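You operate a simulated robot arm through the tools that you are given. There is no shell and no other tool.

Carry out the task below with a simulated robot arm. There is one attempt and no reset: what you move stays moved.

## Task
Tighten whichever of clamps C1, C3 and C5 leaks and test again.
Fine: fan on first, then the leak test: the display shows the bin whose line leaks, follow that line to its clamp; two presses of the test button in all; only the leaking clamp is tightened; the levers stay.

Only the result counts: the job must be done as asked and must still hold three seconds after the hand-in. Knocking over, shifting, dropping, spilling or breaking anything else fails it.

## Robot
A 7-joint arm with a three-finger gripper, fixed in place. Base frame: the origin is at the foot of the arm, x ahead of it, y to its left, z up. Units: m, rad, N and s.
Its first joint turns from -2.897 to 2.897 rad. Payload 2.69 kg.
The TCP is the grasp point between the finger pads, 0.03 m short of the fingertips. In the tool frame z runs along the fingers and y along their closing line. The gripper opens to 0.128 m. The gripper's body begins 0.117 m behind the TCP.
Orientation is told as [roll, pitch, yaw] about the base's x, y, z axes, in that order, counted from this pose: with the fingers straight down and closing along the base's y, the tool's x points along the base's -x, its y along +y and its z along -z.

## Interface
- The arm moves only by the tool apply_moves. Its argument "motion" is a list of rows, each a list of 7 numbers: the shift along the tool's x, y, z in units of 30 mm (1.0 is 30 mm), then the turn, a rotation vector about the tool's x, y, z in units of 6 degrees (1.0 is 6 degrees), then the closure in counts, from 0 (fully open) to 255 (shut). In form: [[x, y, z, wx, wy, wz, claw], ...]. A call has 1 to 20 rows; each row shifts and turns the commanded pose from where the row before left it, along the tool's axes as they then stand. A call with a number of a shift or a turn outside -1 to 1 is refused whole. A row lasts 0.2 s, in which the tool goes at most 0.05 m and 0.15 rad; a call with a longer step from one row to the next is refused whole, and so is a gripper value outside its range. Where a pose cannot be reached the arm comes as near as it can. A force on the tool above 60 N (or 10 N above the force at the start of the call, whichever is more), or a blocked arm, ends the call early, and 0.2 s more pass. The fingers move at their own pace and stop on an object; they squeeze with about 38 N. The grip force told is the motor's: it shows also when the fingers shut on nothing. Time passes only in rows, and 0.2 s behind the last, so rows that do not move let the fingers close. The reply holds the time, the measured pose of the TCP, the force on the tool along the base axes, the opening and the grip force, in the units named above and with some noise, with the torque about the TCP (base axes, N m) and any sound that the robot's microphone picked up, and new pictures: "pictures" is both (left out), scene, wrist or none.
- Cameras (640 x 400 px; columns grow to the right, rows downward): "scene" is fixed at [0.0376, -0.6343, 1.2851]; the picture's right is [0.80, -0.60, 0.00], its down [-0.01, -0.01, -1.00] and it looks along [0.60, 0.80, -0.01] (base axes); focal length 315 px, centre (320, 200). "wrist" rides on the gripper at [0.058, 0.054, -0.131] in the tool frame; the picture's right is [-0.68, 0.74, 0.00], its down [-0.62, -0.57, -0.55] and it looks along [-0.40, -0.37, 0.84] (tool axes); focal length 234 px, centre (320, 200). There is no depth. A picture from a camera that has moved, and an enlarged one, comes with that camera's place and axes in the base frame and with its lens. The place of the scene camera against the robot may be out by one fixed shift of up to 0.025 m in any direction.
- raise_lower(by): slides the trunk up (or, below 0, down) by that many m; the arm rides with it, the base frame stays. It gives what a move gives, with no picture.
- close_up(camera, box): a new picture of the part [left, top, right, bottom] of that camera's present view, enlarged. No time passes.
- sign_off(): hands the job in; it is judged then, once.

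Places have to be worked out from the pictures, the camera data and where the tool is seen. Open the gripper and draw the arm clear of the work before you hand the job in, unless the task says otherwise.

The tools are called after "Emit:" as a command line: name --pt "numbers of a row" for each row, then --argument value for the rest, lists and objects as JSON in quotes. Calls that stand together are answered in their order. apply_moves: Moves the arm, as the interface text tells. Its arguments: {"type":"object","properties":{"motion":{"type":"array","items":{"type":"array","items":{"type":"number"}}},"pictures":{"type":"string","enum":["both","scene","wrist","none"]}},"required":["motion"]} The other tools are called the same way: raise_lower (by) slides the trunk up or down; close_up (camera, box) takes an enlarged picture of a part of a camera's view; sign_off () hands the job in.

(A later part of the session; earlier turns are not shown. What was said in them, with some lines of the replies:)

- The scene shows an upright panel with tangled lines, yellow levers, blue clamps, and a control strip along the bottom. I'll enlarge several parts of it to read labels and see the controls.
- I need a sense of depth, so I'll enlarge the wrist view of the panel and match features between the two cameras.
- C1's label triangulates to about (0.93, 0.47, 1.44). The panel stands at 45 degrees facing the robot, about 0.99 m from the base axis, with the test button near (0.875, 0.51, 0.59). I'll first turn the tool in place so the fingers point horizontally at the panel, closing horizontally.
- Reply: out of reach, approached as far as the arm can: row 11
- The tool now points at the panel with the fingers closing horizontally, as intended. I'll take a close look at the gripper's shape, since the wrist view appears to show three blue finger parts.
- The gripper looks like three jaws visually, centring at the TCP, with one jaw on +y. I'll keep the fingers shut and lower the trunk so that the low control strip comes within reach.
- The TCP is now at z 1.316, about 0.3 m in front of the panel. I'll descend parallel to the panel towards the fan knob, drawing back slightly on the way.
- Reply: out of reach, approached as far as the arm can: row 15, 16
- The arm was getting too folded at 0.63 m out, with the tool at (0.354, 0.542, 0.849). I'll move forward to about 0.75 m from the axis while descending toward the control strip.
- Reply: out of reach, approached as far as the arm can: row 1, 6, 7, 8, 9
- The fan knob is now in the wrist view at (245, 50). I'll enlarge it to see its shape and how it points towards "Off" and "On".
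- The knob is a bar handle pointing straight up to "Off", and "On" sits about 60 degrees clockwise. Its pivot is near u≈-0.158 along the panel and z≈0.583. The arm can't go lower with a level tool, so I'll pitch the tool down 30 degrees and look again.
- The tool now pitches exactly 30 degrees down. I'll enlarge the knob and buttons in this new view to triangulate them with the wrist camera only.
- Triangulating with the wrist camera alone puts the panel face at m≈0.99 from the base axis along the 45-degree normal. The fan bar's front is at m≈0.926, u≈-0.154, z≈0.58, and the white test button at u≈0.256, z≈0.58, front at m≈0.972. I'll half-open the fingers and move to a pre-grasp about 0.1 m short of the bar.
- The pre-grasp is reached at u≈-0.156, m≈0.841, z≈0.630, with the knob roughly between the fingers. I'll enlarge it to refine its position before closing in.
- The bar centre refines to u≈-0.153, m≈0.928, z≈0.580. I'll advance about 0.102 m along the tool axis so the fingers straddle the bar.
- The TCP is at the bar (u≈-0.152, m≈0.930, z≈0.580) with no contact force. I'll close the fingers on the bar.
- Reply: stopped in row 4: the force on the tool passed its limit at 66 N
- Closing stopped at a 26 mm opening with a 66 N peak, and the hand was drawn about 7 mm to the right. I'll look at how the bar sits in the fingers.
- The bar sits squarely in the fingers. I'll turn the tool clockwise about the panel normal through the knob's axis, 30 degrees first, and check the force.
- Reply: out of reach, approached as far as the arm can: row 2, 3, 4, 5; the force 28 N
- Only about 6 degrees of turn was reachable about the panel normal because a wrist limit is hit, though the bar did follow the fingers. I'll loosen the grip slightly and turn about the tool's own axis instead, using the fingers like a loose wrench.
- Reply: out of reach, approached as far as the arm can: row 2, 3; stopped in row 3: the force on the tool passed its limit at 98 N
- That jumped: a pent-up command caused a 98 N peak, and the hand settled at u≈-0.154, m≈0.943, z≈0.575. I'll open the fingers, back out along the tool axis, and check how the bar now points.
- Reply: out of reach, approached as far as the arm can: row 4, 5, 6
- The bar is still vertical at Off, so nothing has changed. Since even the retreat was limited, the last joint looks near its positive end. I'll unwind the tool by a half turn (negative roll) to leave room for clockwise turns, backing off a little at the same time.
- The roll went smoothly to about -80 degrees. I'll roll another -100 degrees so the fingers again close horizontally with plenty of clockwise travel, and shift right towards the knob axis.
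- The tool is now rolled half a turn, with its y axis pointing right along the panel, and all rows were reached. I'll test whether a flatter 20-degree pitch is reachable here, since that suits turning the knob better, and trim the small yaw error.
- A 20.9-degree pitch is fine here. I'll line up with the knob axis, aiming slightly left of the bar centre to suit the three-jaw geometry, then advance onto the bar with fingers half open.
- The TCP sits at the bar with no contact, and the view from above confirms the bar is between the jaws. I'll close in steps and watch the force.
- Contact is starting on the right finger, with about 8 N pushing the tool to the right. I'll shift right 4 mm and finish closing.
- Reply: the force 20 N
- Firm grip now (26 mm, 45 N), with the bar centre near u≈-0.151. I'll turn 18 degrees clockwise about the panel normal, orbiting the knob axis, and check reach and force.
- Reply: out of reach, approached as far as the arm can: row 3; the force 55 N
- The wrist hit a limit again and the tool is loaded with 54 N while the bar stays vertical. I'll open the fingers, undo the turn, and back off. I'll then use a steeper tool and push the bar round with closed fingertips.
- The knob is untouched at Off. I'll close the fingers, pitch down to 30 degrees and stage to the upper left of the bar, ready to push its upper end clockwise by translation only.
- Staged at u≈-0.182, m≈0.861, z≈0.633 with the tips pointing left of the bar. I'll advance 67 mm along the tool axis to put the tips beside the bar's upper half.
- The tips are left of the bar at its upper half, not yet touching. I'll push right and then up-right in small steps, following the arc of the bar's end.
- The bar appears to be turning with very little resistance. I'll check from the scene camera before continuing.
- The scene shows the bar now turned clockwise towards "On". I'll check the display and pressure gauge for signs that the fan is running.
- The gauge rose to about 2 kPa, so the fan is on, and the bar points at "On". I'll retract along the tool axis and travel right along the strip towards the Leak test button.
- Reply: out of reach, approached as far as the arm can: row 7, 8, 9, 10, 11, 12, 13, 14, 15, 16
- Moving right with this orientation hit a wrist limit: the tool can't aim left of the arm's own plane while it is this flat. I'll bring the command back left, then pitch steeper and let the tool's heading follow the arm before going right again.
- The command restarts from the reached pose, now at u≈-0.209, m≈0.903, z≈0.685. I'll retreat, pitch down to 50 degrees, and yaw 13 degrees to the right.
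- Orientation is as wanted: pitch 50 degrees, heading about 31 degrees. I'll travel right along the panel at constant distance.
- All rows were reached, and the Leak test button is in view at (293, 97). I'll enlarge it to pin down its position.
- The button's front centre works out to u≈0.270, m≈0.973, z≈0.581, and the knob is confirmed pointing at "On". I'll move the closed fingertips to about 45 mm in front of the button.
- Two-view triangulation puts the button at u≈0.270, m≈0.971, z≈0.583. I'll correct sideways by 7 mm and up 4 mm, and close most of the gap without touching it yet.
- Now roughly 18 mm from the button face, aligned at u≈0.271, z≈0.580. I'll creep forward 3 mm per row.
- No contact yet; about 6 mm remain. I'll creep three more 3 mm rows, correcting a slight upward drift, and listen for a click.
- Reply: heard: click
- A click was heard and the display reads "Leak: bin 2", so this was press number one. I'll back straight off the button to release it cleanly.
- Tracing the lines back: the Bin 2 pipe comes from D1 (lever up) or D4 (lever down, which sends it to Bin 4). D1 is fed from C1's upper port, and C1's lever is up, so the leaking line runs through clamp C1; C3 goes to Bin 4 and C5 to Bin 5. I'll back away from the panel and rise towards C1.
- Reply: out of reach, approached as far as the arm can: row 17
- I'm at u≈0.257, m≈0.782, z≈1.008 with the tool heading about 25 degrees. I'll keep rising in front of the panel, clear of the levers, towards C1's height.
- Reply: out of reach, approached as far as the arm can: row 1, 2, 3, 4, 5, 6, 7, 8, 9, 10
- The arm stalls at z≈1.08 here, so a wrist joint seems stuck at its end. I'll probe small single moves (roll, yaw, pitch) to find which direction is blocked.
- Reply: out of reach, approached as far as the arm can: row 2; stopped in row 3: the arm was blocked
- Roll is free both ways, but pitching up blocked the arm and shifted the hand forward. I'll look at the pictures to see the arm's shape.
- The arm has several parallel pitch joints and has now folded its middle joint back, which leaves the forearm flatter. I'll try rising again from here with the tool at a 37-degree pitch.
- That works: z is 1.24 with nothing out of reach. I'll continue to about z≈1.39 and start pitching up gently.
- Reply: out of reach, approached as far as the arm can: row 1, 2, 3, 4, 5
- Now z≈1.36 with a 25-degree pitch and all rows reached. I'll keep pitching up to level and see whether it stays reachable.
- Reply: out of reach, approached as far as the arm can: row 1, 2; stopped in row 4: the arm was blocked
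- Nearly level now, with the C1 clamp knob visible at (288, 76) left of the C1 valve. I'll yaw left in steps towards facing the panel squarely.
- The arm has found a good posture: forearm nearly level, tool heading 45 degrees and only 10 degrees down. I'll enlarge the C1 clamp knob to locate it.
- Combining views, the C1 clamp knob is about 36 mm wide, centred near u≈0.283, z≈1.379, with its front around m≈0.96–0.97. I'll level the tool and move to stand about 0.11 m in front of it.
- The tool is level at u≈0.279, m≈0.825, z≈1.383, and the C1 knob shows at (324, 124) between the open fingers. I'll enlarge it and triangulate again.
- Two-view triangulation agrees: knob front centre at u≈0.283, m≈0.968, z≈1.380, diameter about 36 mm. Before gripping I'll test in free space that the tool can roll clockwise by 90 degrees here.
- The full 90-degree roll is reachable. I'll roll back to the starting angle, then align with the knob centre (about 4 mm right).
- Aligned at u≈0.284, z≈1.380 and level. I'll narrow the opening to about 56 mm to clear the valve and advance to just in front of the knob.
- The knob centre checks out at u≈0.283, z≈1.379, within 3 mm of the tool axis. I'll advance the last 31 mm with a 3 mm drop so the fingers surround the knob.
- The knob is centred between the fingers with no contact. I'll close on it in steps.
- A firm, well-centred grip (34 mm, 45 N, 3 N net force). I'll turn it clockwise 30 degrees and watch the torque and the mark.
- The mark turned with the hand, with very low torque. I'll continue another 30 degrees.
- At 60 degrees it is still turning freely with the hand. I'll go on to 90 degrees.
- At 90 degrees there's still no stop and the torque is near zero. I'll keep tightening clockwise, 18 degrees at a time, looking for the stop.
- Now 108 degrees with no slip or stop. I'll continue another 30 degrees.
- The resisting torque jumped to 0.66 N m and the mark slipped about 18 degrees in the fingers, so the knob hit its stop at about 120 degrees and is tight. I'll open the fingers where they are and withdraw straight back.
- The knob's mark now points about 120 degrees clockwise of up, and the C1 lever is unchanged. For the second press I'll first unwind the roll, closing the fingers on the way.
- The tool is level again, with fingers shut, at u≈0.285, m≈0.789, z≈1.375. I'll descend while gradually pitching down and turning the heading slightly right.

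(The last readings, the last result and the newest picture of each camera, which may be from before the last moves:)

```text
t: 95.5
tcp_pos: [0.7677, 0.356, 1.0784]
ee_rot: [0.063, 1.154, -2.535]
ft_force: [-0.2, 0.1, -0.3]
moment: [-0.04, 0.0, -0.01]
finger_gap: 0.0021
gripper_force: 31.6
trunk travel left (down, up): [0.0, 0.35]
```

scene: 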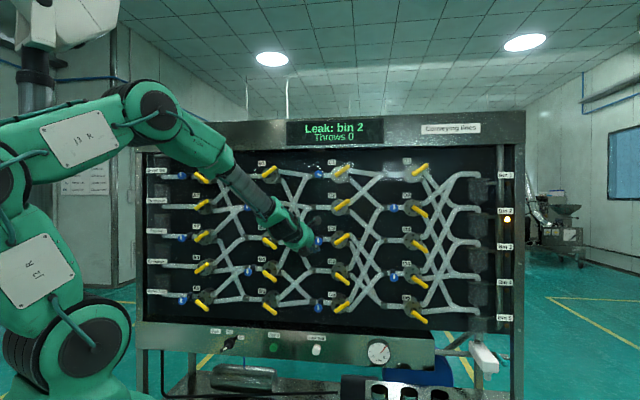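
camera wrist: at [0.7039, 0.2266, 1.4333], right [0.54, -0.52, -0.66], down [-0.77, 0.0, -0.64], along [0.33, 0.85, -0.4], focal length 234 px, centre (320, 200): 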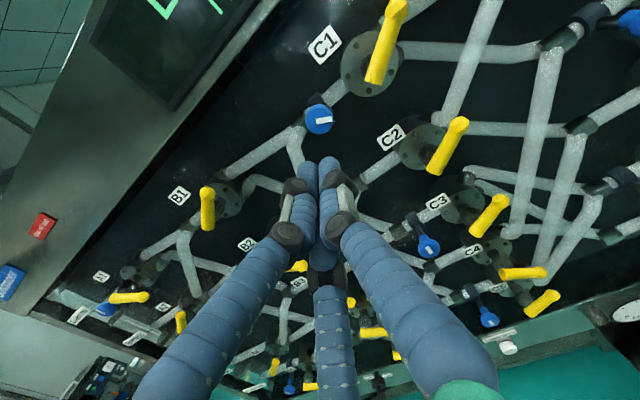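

Everything was reached, with heading about 31 degrees, 24 degrees down, z≈1.08. I'll continue down to z≈0.72 while pitching to 50 degrees.

Emit:
apply_moves --pt "-0.914 0 0.407 0 -0.367 0 255" --pt "-0.897 0 0.442 0 -0.367 0 255" --pt "-0.88 0 0.476 0 -0.367 0 255" --pt "-0.861 0 0.509 0 -0.367 0 255" --pt "-0.841 0 0.542 0 -0.367 0 255" --pt "-0.819 0 0.574 0 -0.367 0 255" --pt "-0.797 0 0.605 0 -0.367 0 255" --pt "-0.773 0 0.635 0 -0.367 0 255" --pt "-0.748 0 0.664 0 -0.367 0 255" --pt "-0.722 0 0.692 0 -0.367 0 255" --pt "-0.695 0 0.719 0 -0.367 0 255" --pt "-0.667 0 0.745 0 -0.367 0 255" --pt "0 0 0 0 0 0 255" --pictures "both"

```text
t: 98.2
tcp_pos: [0.7762, 0.3488, 0.7166]
ee_rot: [0.032, 0.696, -2.569]
ft_force: [0.3, -0.1, -0.5]
moment: [-0.01, -0.04, -0.02]
finger_gap: 0.0018
gripper_force: 31.6
trunk travel left (down, up): [0.0, 0.35]
camera wrist: at [0.7687, 0.2856, 0.855], right [-0.05, -0.91, -0.41], down [-1.0, 0.05, 0.01], along [0.01, 0.41, -0.91], focal length 234 px, centre (320, 200)
```

scene: 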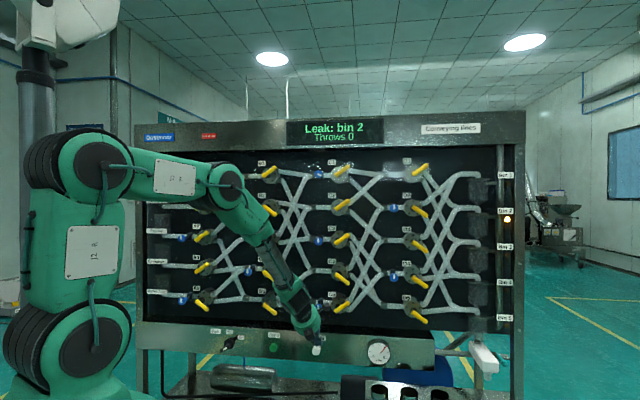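
wrist: 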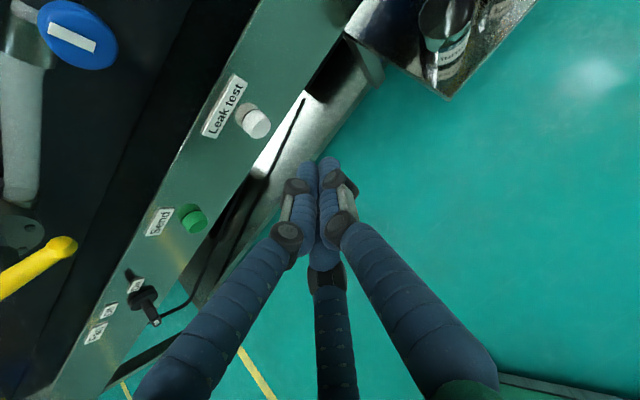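

I'm in front of the strip at u≈0.302, m≈0.796, z≈0.717. The first click happened with the TCP near u≈0.265, m≈0.945–0.950, z≈0.598, so I'll move to about 25 mm short of that.

Emit:
apply_moves --pt "0.09 -0.383 0.908 0 0 0 255" --pt "0.09 -0.383 0.908 0 0 0 255" --pt "0.09 -0.383 0.908 0 0 0 255" --pt "0.09 -0.383 0.908 0 0 0 255" --pt "0.09 -0.383 0.908 0 0 0 255" --pt "0.09 -0.383 0.908 0 0 0 255" --pt "0 0 0 0 0 0 255" --pictures "wrist"

Emit:
close_up --camera "wrist" --box '[240, 80, 400, 180]'

```text
t: 99.8
tcp_pos: [0.8415, 0.4648, 0.6004]
ee_rot: [0.033, 0.694, -2.568]
ft_force: [0.8, 0.4, 0.2]
moment: [0.01, -0.08, -0.03]
finger_gap: 0.002
gripper_force: 31.7
trunk travel left (down, up): [0.0, 0.35]
camera wrist: at [0.8334, 0.4022, 0.7388], right [-0.05, -0.91, -0.41], down [-1.0, 0.05, 0.01], along [0.01, 0.41, -0.91], focal length 234 px, centre (320, 200)
```

wrist: 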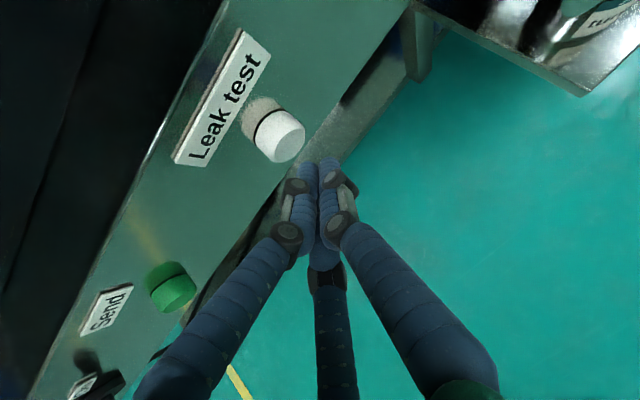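

```text
4.00 times, centred on (320, 130) of wrist
camera zoom: at [0.8334, 0.4022, 0.7388], right [-0.05, -0.91, -0.41], down [-1.0, 0.05, 0.01], along [0.01, 0.41, -0.91], focal length 937 px, centre (320, 480)
```

zoom: 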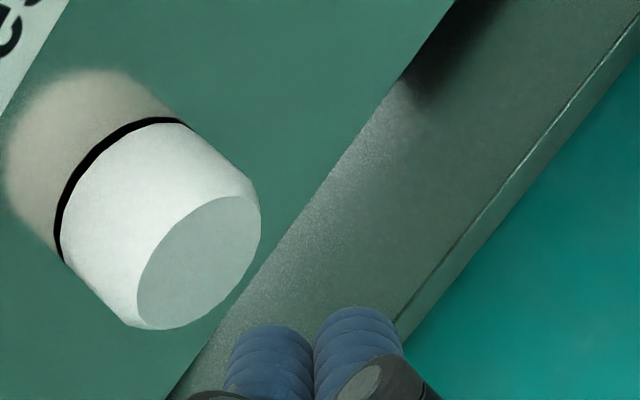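

The button is fully released (its ring is visible) and the tips are lined up. I'll approach 17 mm without contact first.

Emit:
apply_moves --pt "0.075 -0.023 0.062 0 0 0 255" --pt "0.075 -0.023 0.062 0 0 0 255" --pt "0.075 -0.023 0.062 0 0 0 255" --pt "0.075 -0.023 0.062 0 0 0 255" --pt "0.075 -0.023 0.062 0 0 0 255" --pt "0.05 -0.015 0.041 0 0 0 255" --pictures "wrist"

```text
t: 101.2
tcp_pos: [0.8515, 0.4775, 0.6003]
ee_rot: [0.033, 0.695, -2.571]
ft_force: [-0.6, 0.6, -0.8]
moment: [0.04, 0.01, 0.02]
finger_gap: 0.0018
gripper_force: 31.4
trunk travel left (down, up): [0.0, 0.35]
camera wrist: at [0.8438, 0.4147, 0.7385], right [-0.05, -0.91, -0.41], down [-1.0, 0.05, 0.01], along [0.01, 0.41, -0.91], focal length 234 px, centre (320, 200)
```

wrist: 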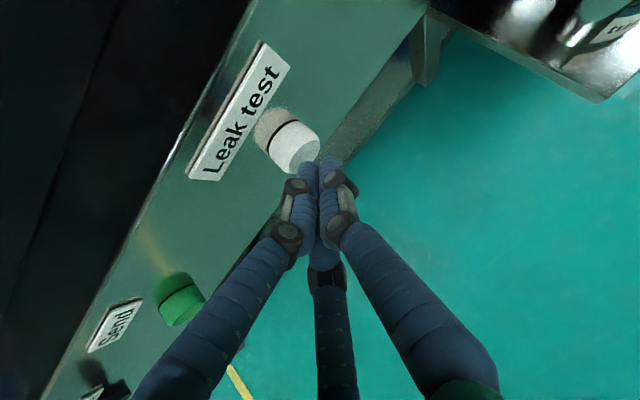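

Still no contact at m≈0.940, matching the state before the first click. I'll make the second and last press: three 3 mm steps.

Emit:
apply_moves --pt "0.075 -0.023 0.062 0 0 0 255" --pt "0.075 -0.023 0.062 0 0 0 255" --pt "0.075 -0.023 0.062 0 0 0 255" --pictures "both"

Emit:
close_up --camera "scene" --box '[270, 105, 400, 160]'

```text
t: 102.0
tcp_pos: [0.8576, 0.4837, 0.6001]
ee_rot: [0.032, 0.696, -2.57]
ft_force: [-0.4, -2.6, 0.0]
moment: [-0.04, 0.03, -0.04]
finger_gap: 0.0022
gripper_force: 31.5
trunk travel left (down, up): [0.0, 0.35]
camera wrist: at [0.8499, 0.4206, 0.7386], right [-0.05, -0.91, -0.41], down [-1.0, 0.05, 0.01], along [0.01, 0.41, -0.91], focal length 234 px, centre (320, 200)
```

scene: 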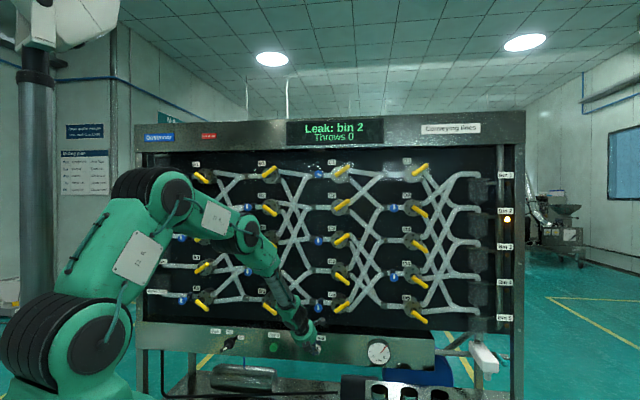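
wrist: 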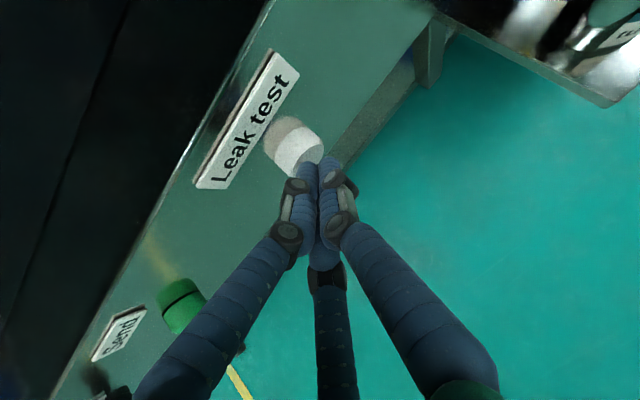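

```text
4.92 times, centred on (335, 132) of scene
camera zoom: at [0.0376, -0.6343, 1.2851], right [0.8, -0.6, 0.0], down [-0.01, -0.01, -1.0], along [0.6, 0.8, -0.01], focal length 1552 px, centre (246, 532)
```

zoom: 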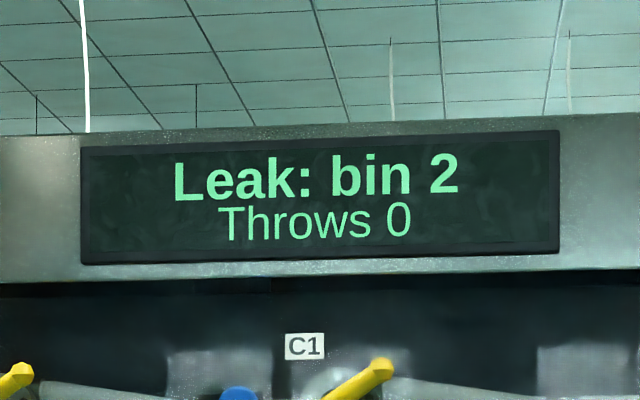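

The button is partly in (2–3 N) but there's been no click yet at m≈0.9485; last time it clicked by 0.950. I'll press 2 mm further.

Emit:
apply_moves --pt "0.05 -0.015 0.041 0 0 0 255" --pictures "both"

Emit:
close_up --camera "scene" --box '[270, 105, 400, 160]'

```text
t: 102.5
tcp_pos: [0.8593, 0.484, 0.5993]
ee_rot: [0.033, 0.694, -2.57]
ft_force: [-3.5, -1.5, -0.1]
moment: [0.0, 0.06, 0.09]
finger_gap: 0.0022
gripper_force: 31.1
trunk travel left (down, up): [0.0, 0.35]
heard: click
camera wrist: at [0.8513, 0.4218, 0.7386], right [-0.05, -0.91, -0.41], down [-1.0, 0.05, 0.01], along [0.01, 0.41, -0.91], focal length 234 px, centre (320, 200)
```

scene: 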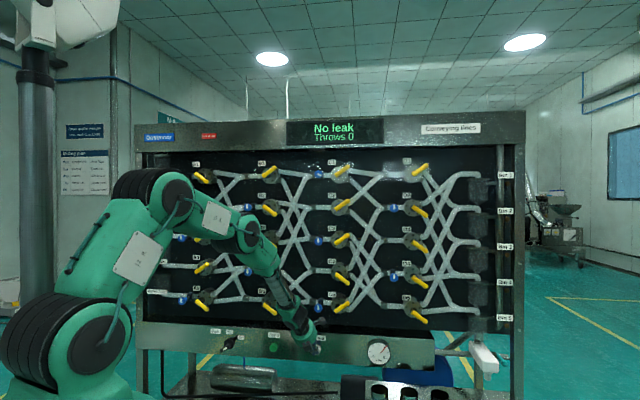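
wrist: 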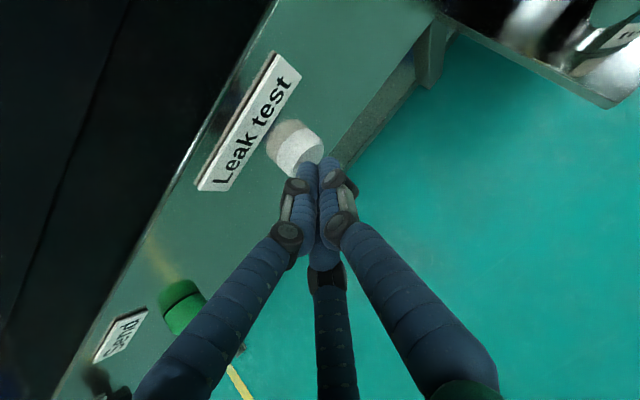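

```text
4.92 times, centred on (335, 132) of scene
camera zoom: at [0.0376, -0.6343, 1.2851], right [0.8, -0.6, 0.0], down [-0.01, -0.01, -1.0], along [0.6, 0.8, -0.01], focal length 1552 px, centre (246, 532)
```

zoom: 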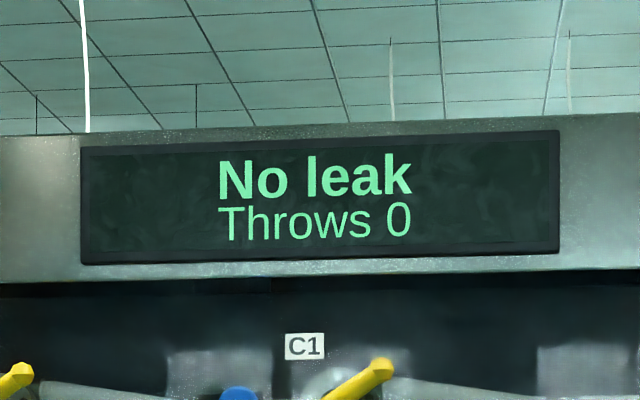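

The display now reads "No leak" after the second click. I'll back straight off the button and draw the arm well clear, then open the gripper.

Emit:
apply_moves --pt "-0.4 0.12 -0.33 0 0 0 255" --pt "-0.4 0.12 -0.33 0 0 0 255" --pt "-0.4 0.12 -0.33 0 0 0 255" --pt "-0.2 0.12 -0.6 0 0 0 255" --pt "-0.2 0.12 -0.6 0 0 0 255" --pt "-0.2 0.12 -0.6 0 0 0 255" --pt "-0.2 0.12 -0.6 0 0 0 255" --pt "-0.2 0.12 -0.6 0 0 0 255" --pt "-0.2 0.12 -0.6 0 0 0 255" --pt "0 0 0 0 0 0 120" --pt "0 0 0 0 0 0 0" --pt "0 0 0 0 0 0 0" --pictures "both"

Emit:
close_up --camera "scene" --box '[200, 325, 400, 375]'

Emit:
close_up --camera "scene" --box '[270, 105, 400, 190]'

```text
t: 105.0
tcp_pos: [0.7538, 0.3841, 0.6602]
ee_rot: [0.033, 0.696, -2.569]
ft_force: [0.2, -1.0, 0.8]
moment: [0.03, 0.02, -0.02]
finger_gap: 0.1283
gripper_force: 0.1
trunk travel left (down, up): [0.0, 0.35]
camera wrist: at [0.7455, 0.3207, 0.7984], right [-0.05, -0.91, -0.41], down [-1.0, 0.05, 0.01], along [0.01, 0.41, -0.91], focal length 234 px, centre (320, 200)
```

scene: 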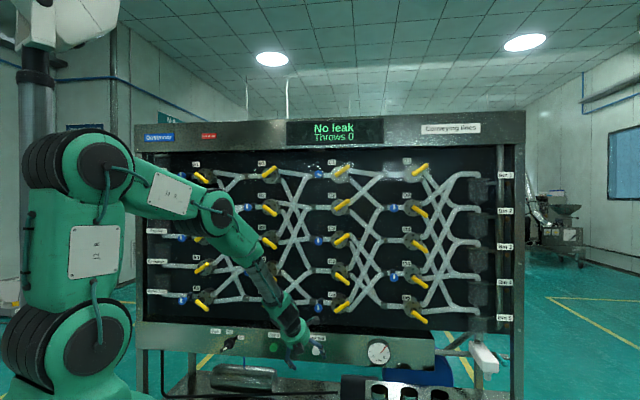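
wrist: 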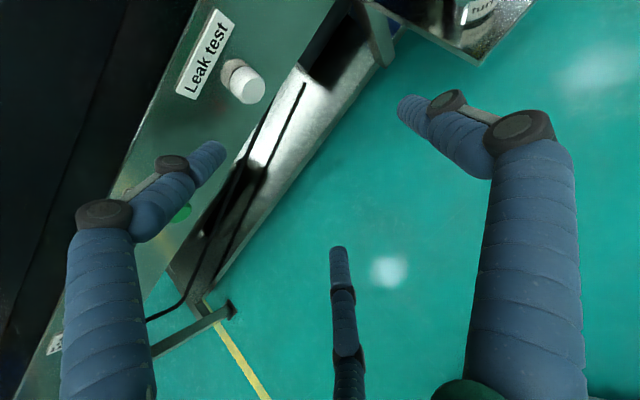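

```text
3.20 times, centred on (300, 350) of scene
camera zoom: at [0.0376, -0.6343, 1.2851], right [0.8, -0.6, 0.0], down [-0.01, -0.01, -1.0], along [0.6, 0.8, -0.01], focal length 1009 px, centre (384, -280)
```

zoom: 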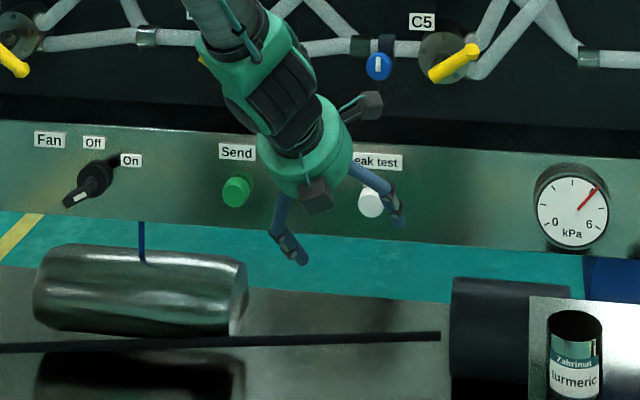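

```text
4.71 times, centred on (335, 148) of scene
camera zoom: at [0.0376, -0.6343, 1.2851], right [0.8, -0.6, 0.0], down [-0.01, -0.01, -1.0], along [0.6, 0.8, -0.01], focal length 1484 px, centre (249, 447)
```

zoom: 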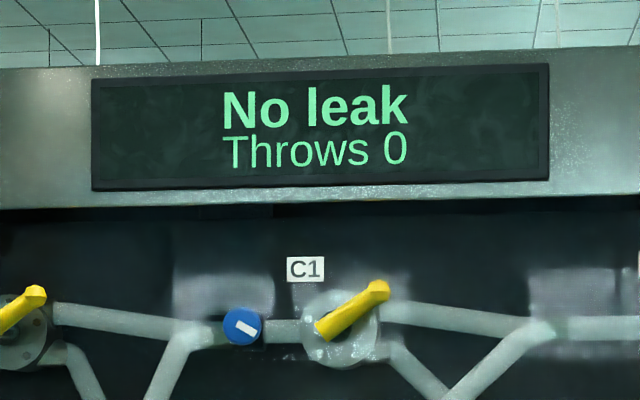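

The gauge has risen to about 4.5 kPa, the fan is on, C1's mark is turned, and C3, C5 and all the levers look unchanged. I'll draw the open hand back a little further and take a final look.

Emit:
apply_moves --pt "-0.3 0 -0.8 0 0 0 0" --pt "-0.3 0 -0.8 0 0 0 0" --pt "-0.3 0 -0.8 0 0 0 0" --pt "0 0 0 0 0 0 0" --pt "0 0 0 0 0 0 0" --pictures "scene"

Emit:
close_up --camera "scene" --box '[140, 110, 530, 350]'

```text
t: 106.2
tcp_pos: [0.6942, 0.3499, 0.6977]
ee_rot: [0.032, 0.694, -2.568]
ft_force: [0.5, -0.2, 0.4]
moment: [0.0, -0.01, 0.0]
finger_gap: 0.1278
gripper_force: 0.0
trunk travel left (down, up): [0.0, 0.35]
```

scene: 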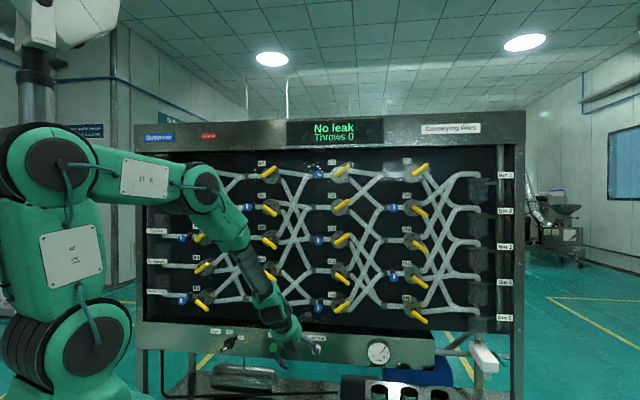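

```text
1.64 times, centred on (335, 230) of scene
camera zoom: at [0.0376, -0.6343, 1.2851], right [0.8, -0.6, 0.0], down [-0.01, -0.01, -1.0], along [0.6, 0.8, -0.01], focal length 518 px, centre (295, 151)
```

zoom: 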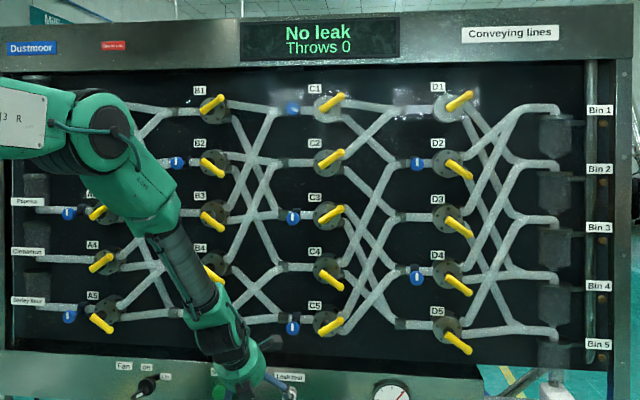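

The hand is open and clear, the display shows "No leak", only C1 has been turned, and the levers I can see are as they were. I'm handing the job in.

Emit:
sign_off

```text
The job is handed in.
```

The leak was at clamp C1. I tightened it, and the second leak test now reads "No leak".

- **Fan:** I switched it on first, and the gauge rose from about 0 to 2 kPa.
- **First test:** the display showed "Leak: bin 2". Following that line back from Bin 2 through D1 led to C1. C3 feeds Bin 4 and C5 feeds Bin 5.
- **Tightening:** I turned C1 clockwise about 120 degrees, until it reached its stop. I did not touch C3, C5 or any of the levers.
- **Second test:** the display changed to "No leak" and the gauge rose to about 4.5 kPa. The test button was pressed twice in all.

My first few tries at turning the fan knob by gripping it failed. One of them loaded the arm to about 98 N before it stopped. I then pushed the knob round with closed fingertips, and I saw no damage in the pictures afterwards.

At hand-in the gripper was open and the arm was clear of the panel.
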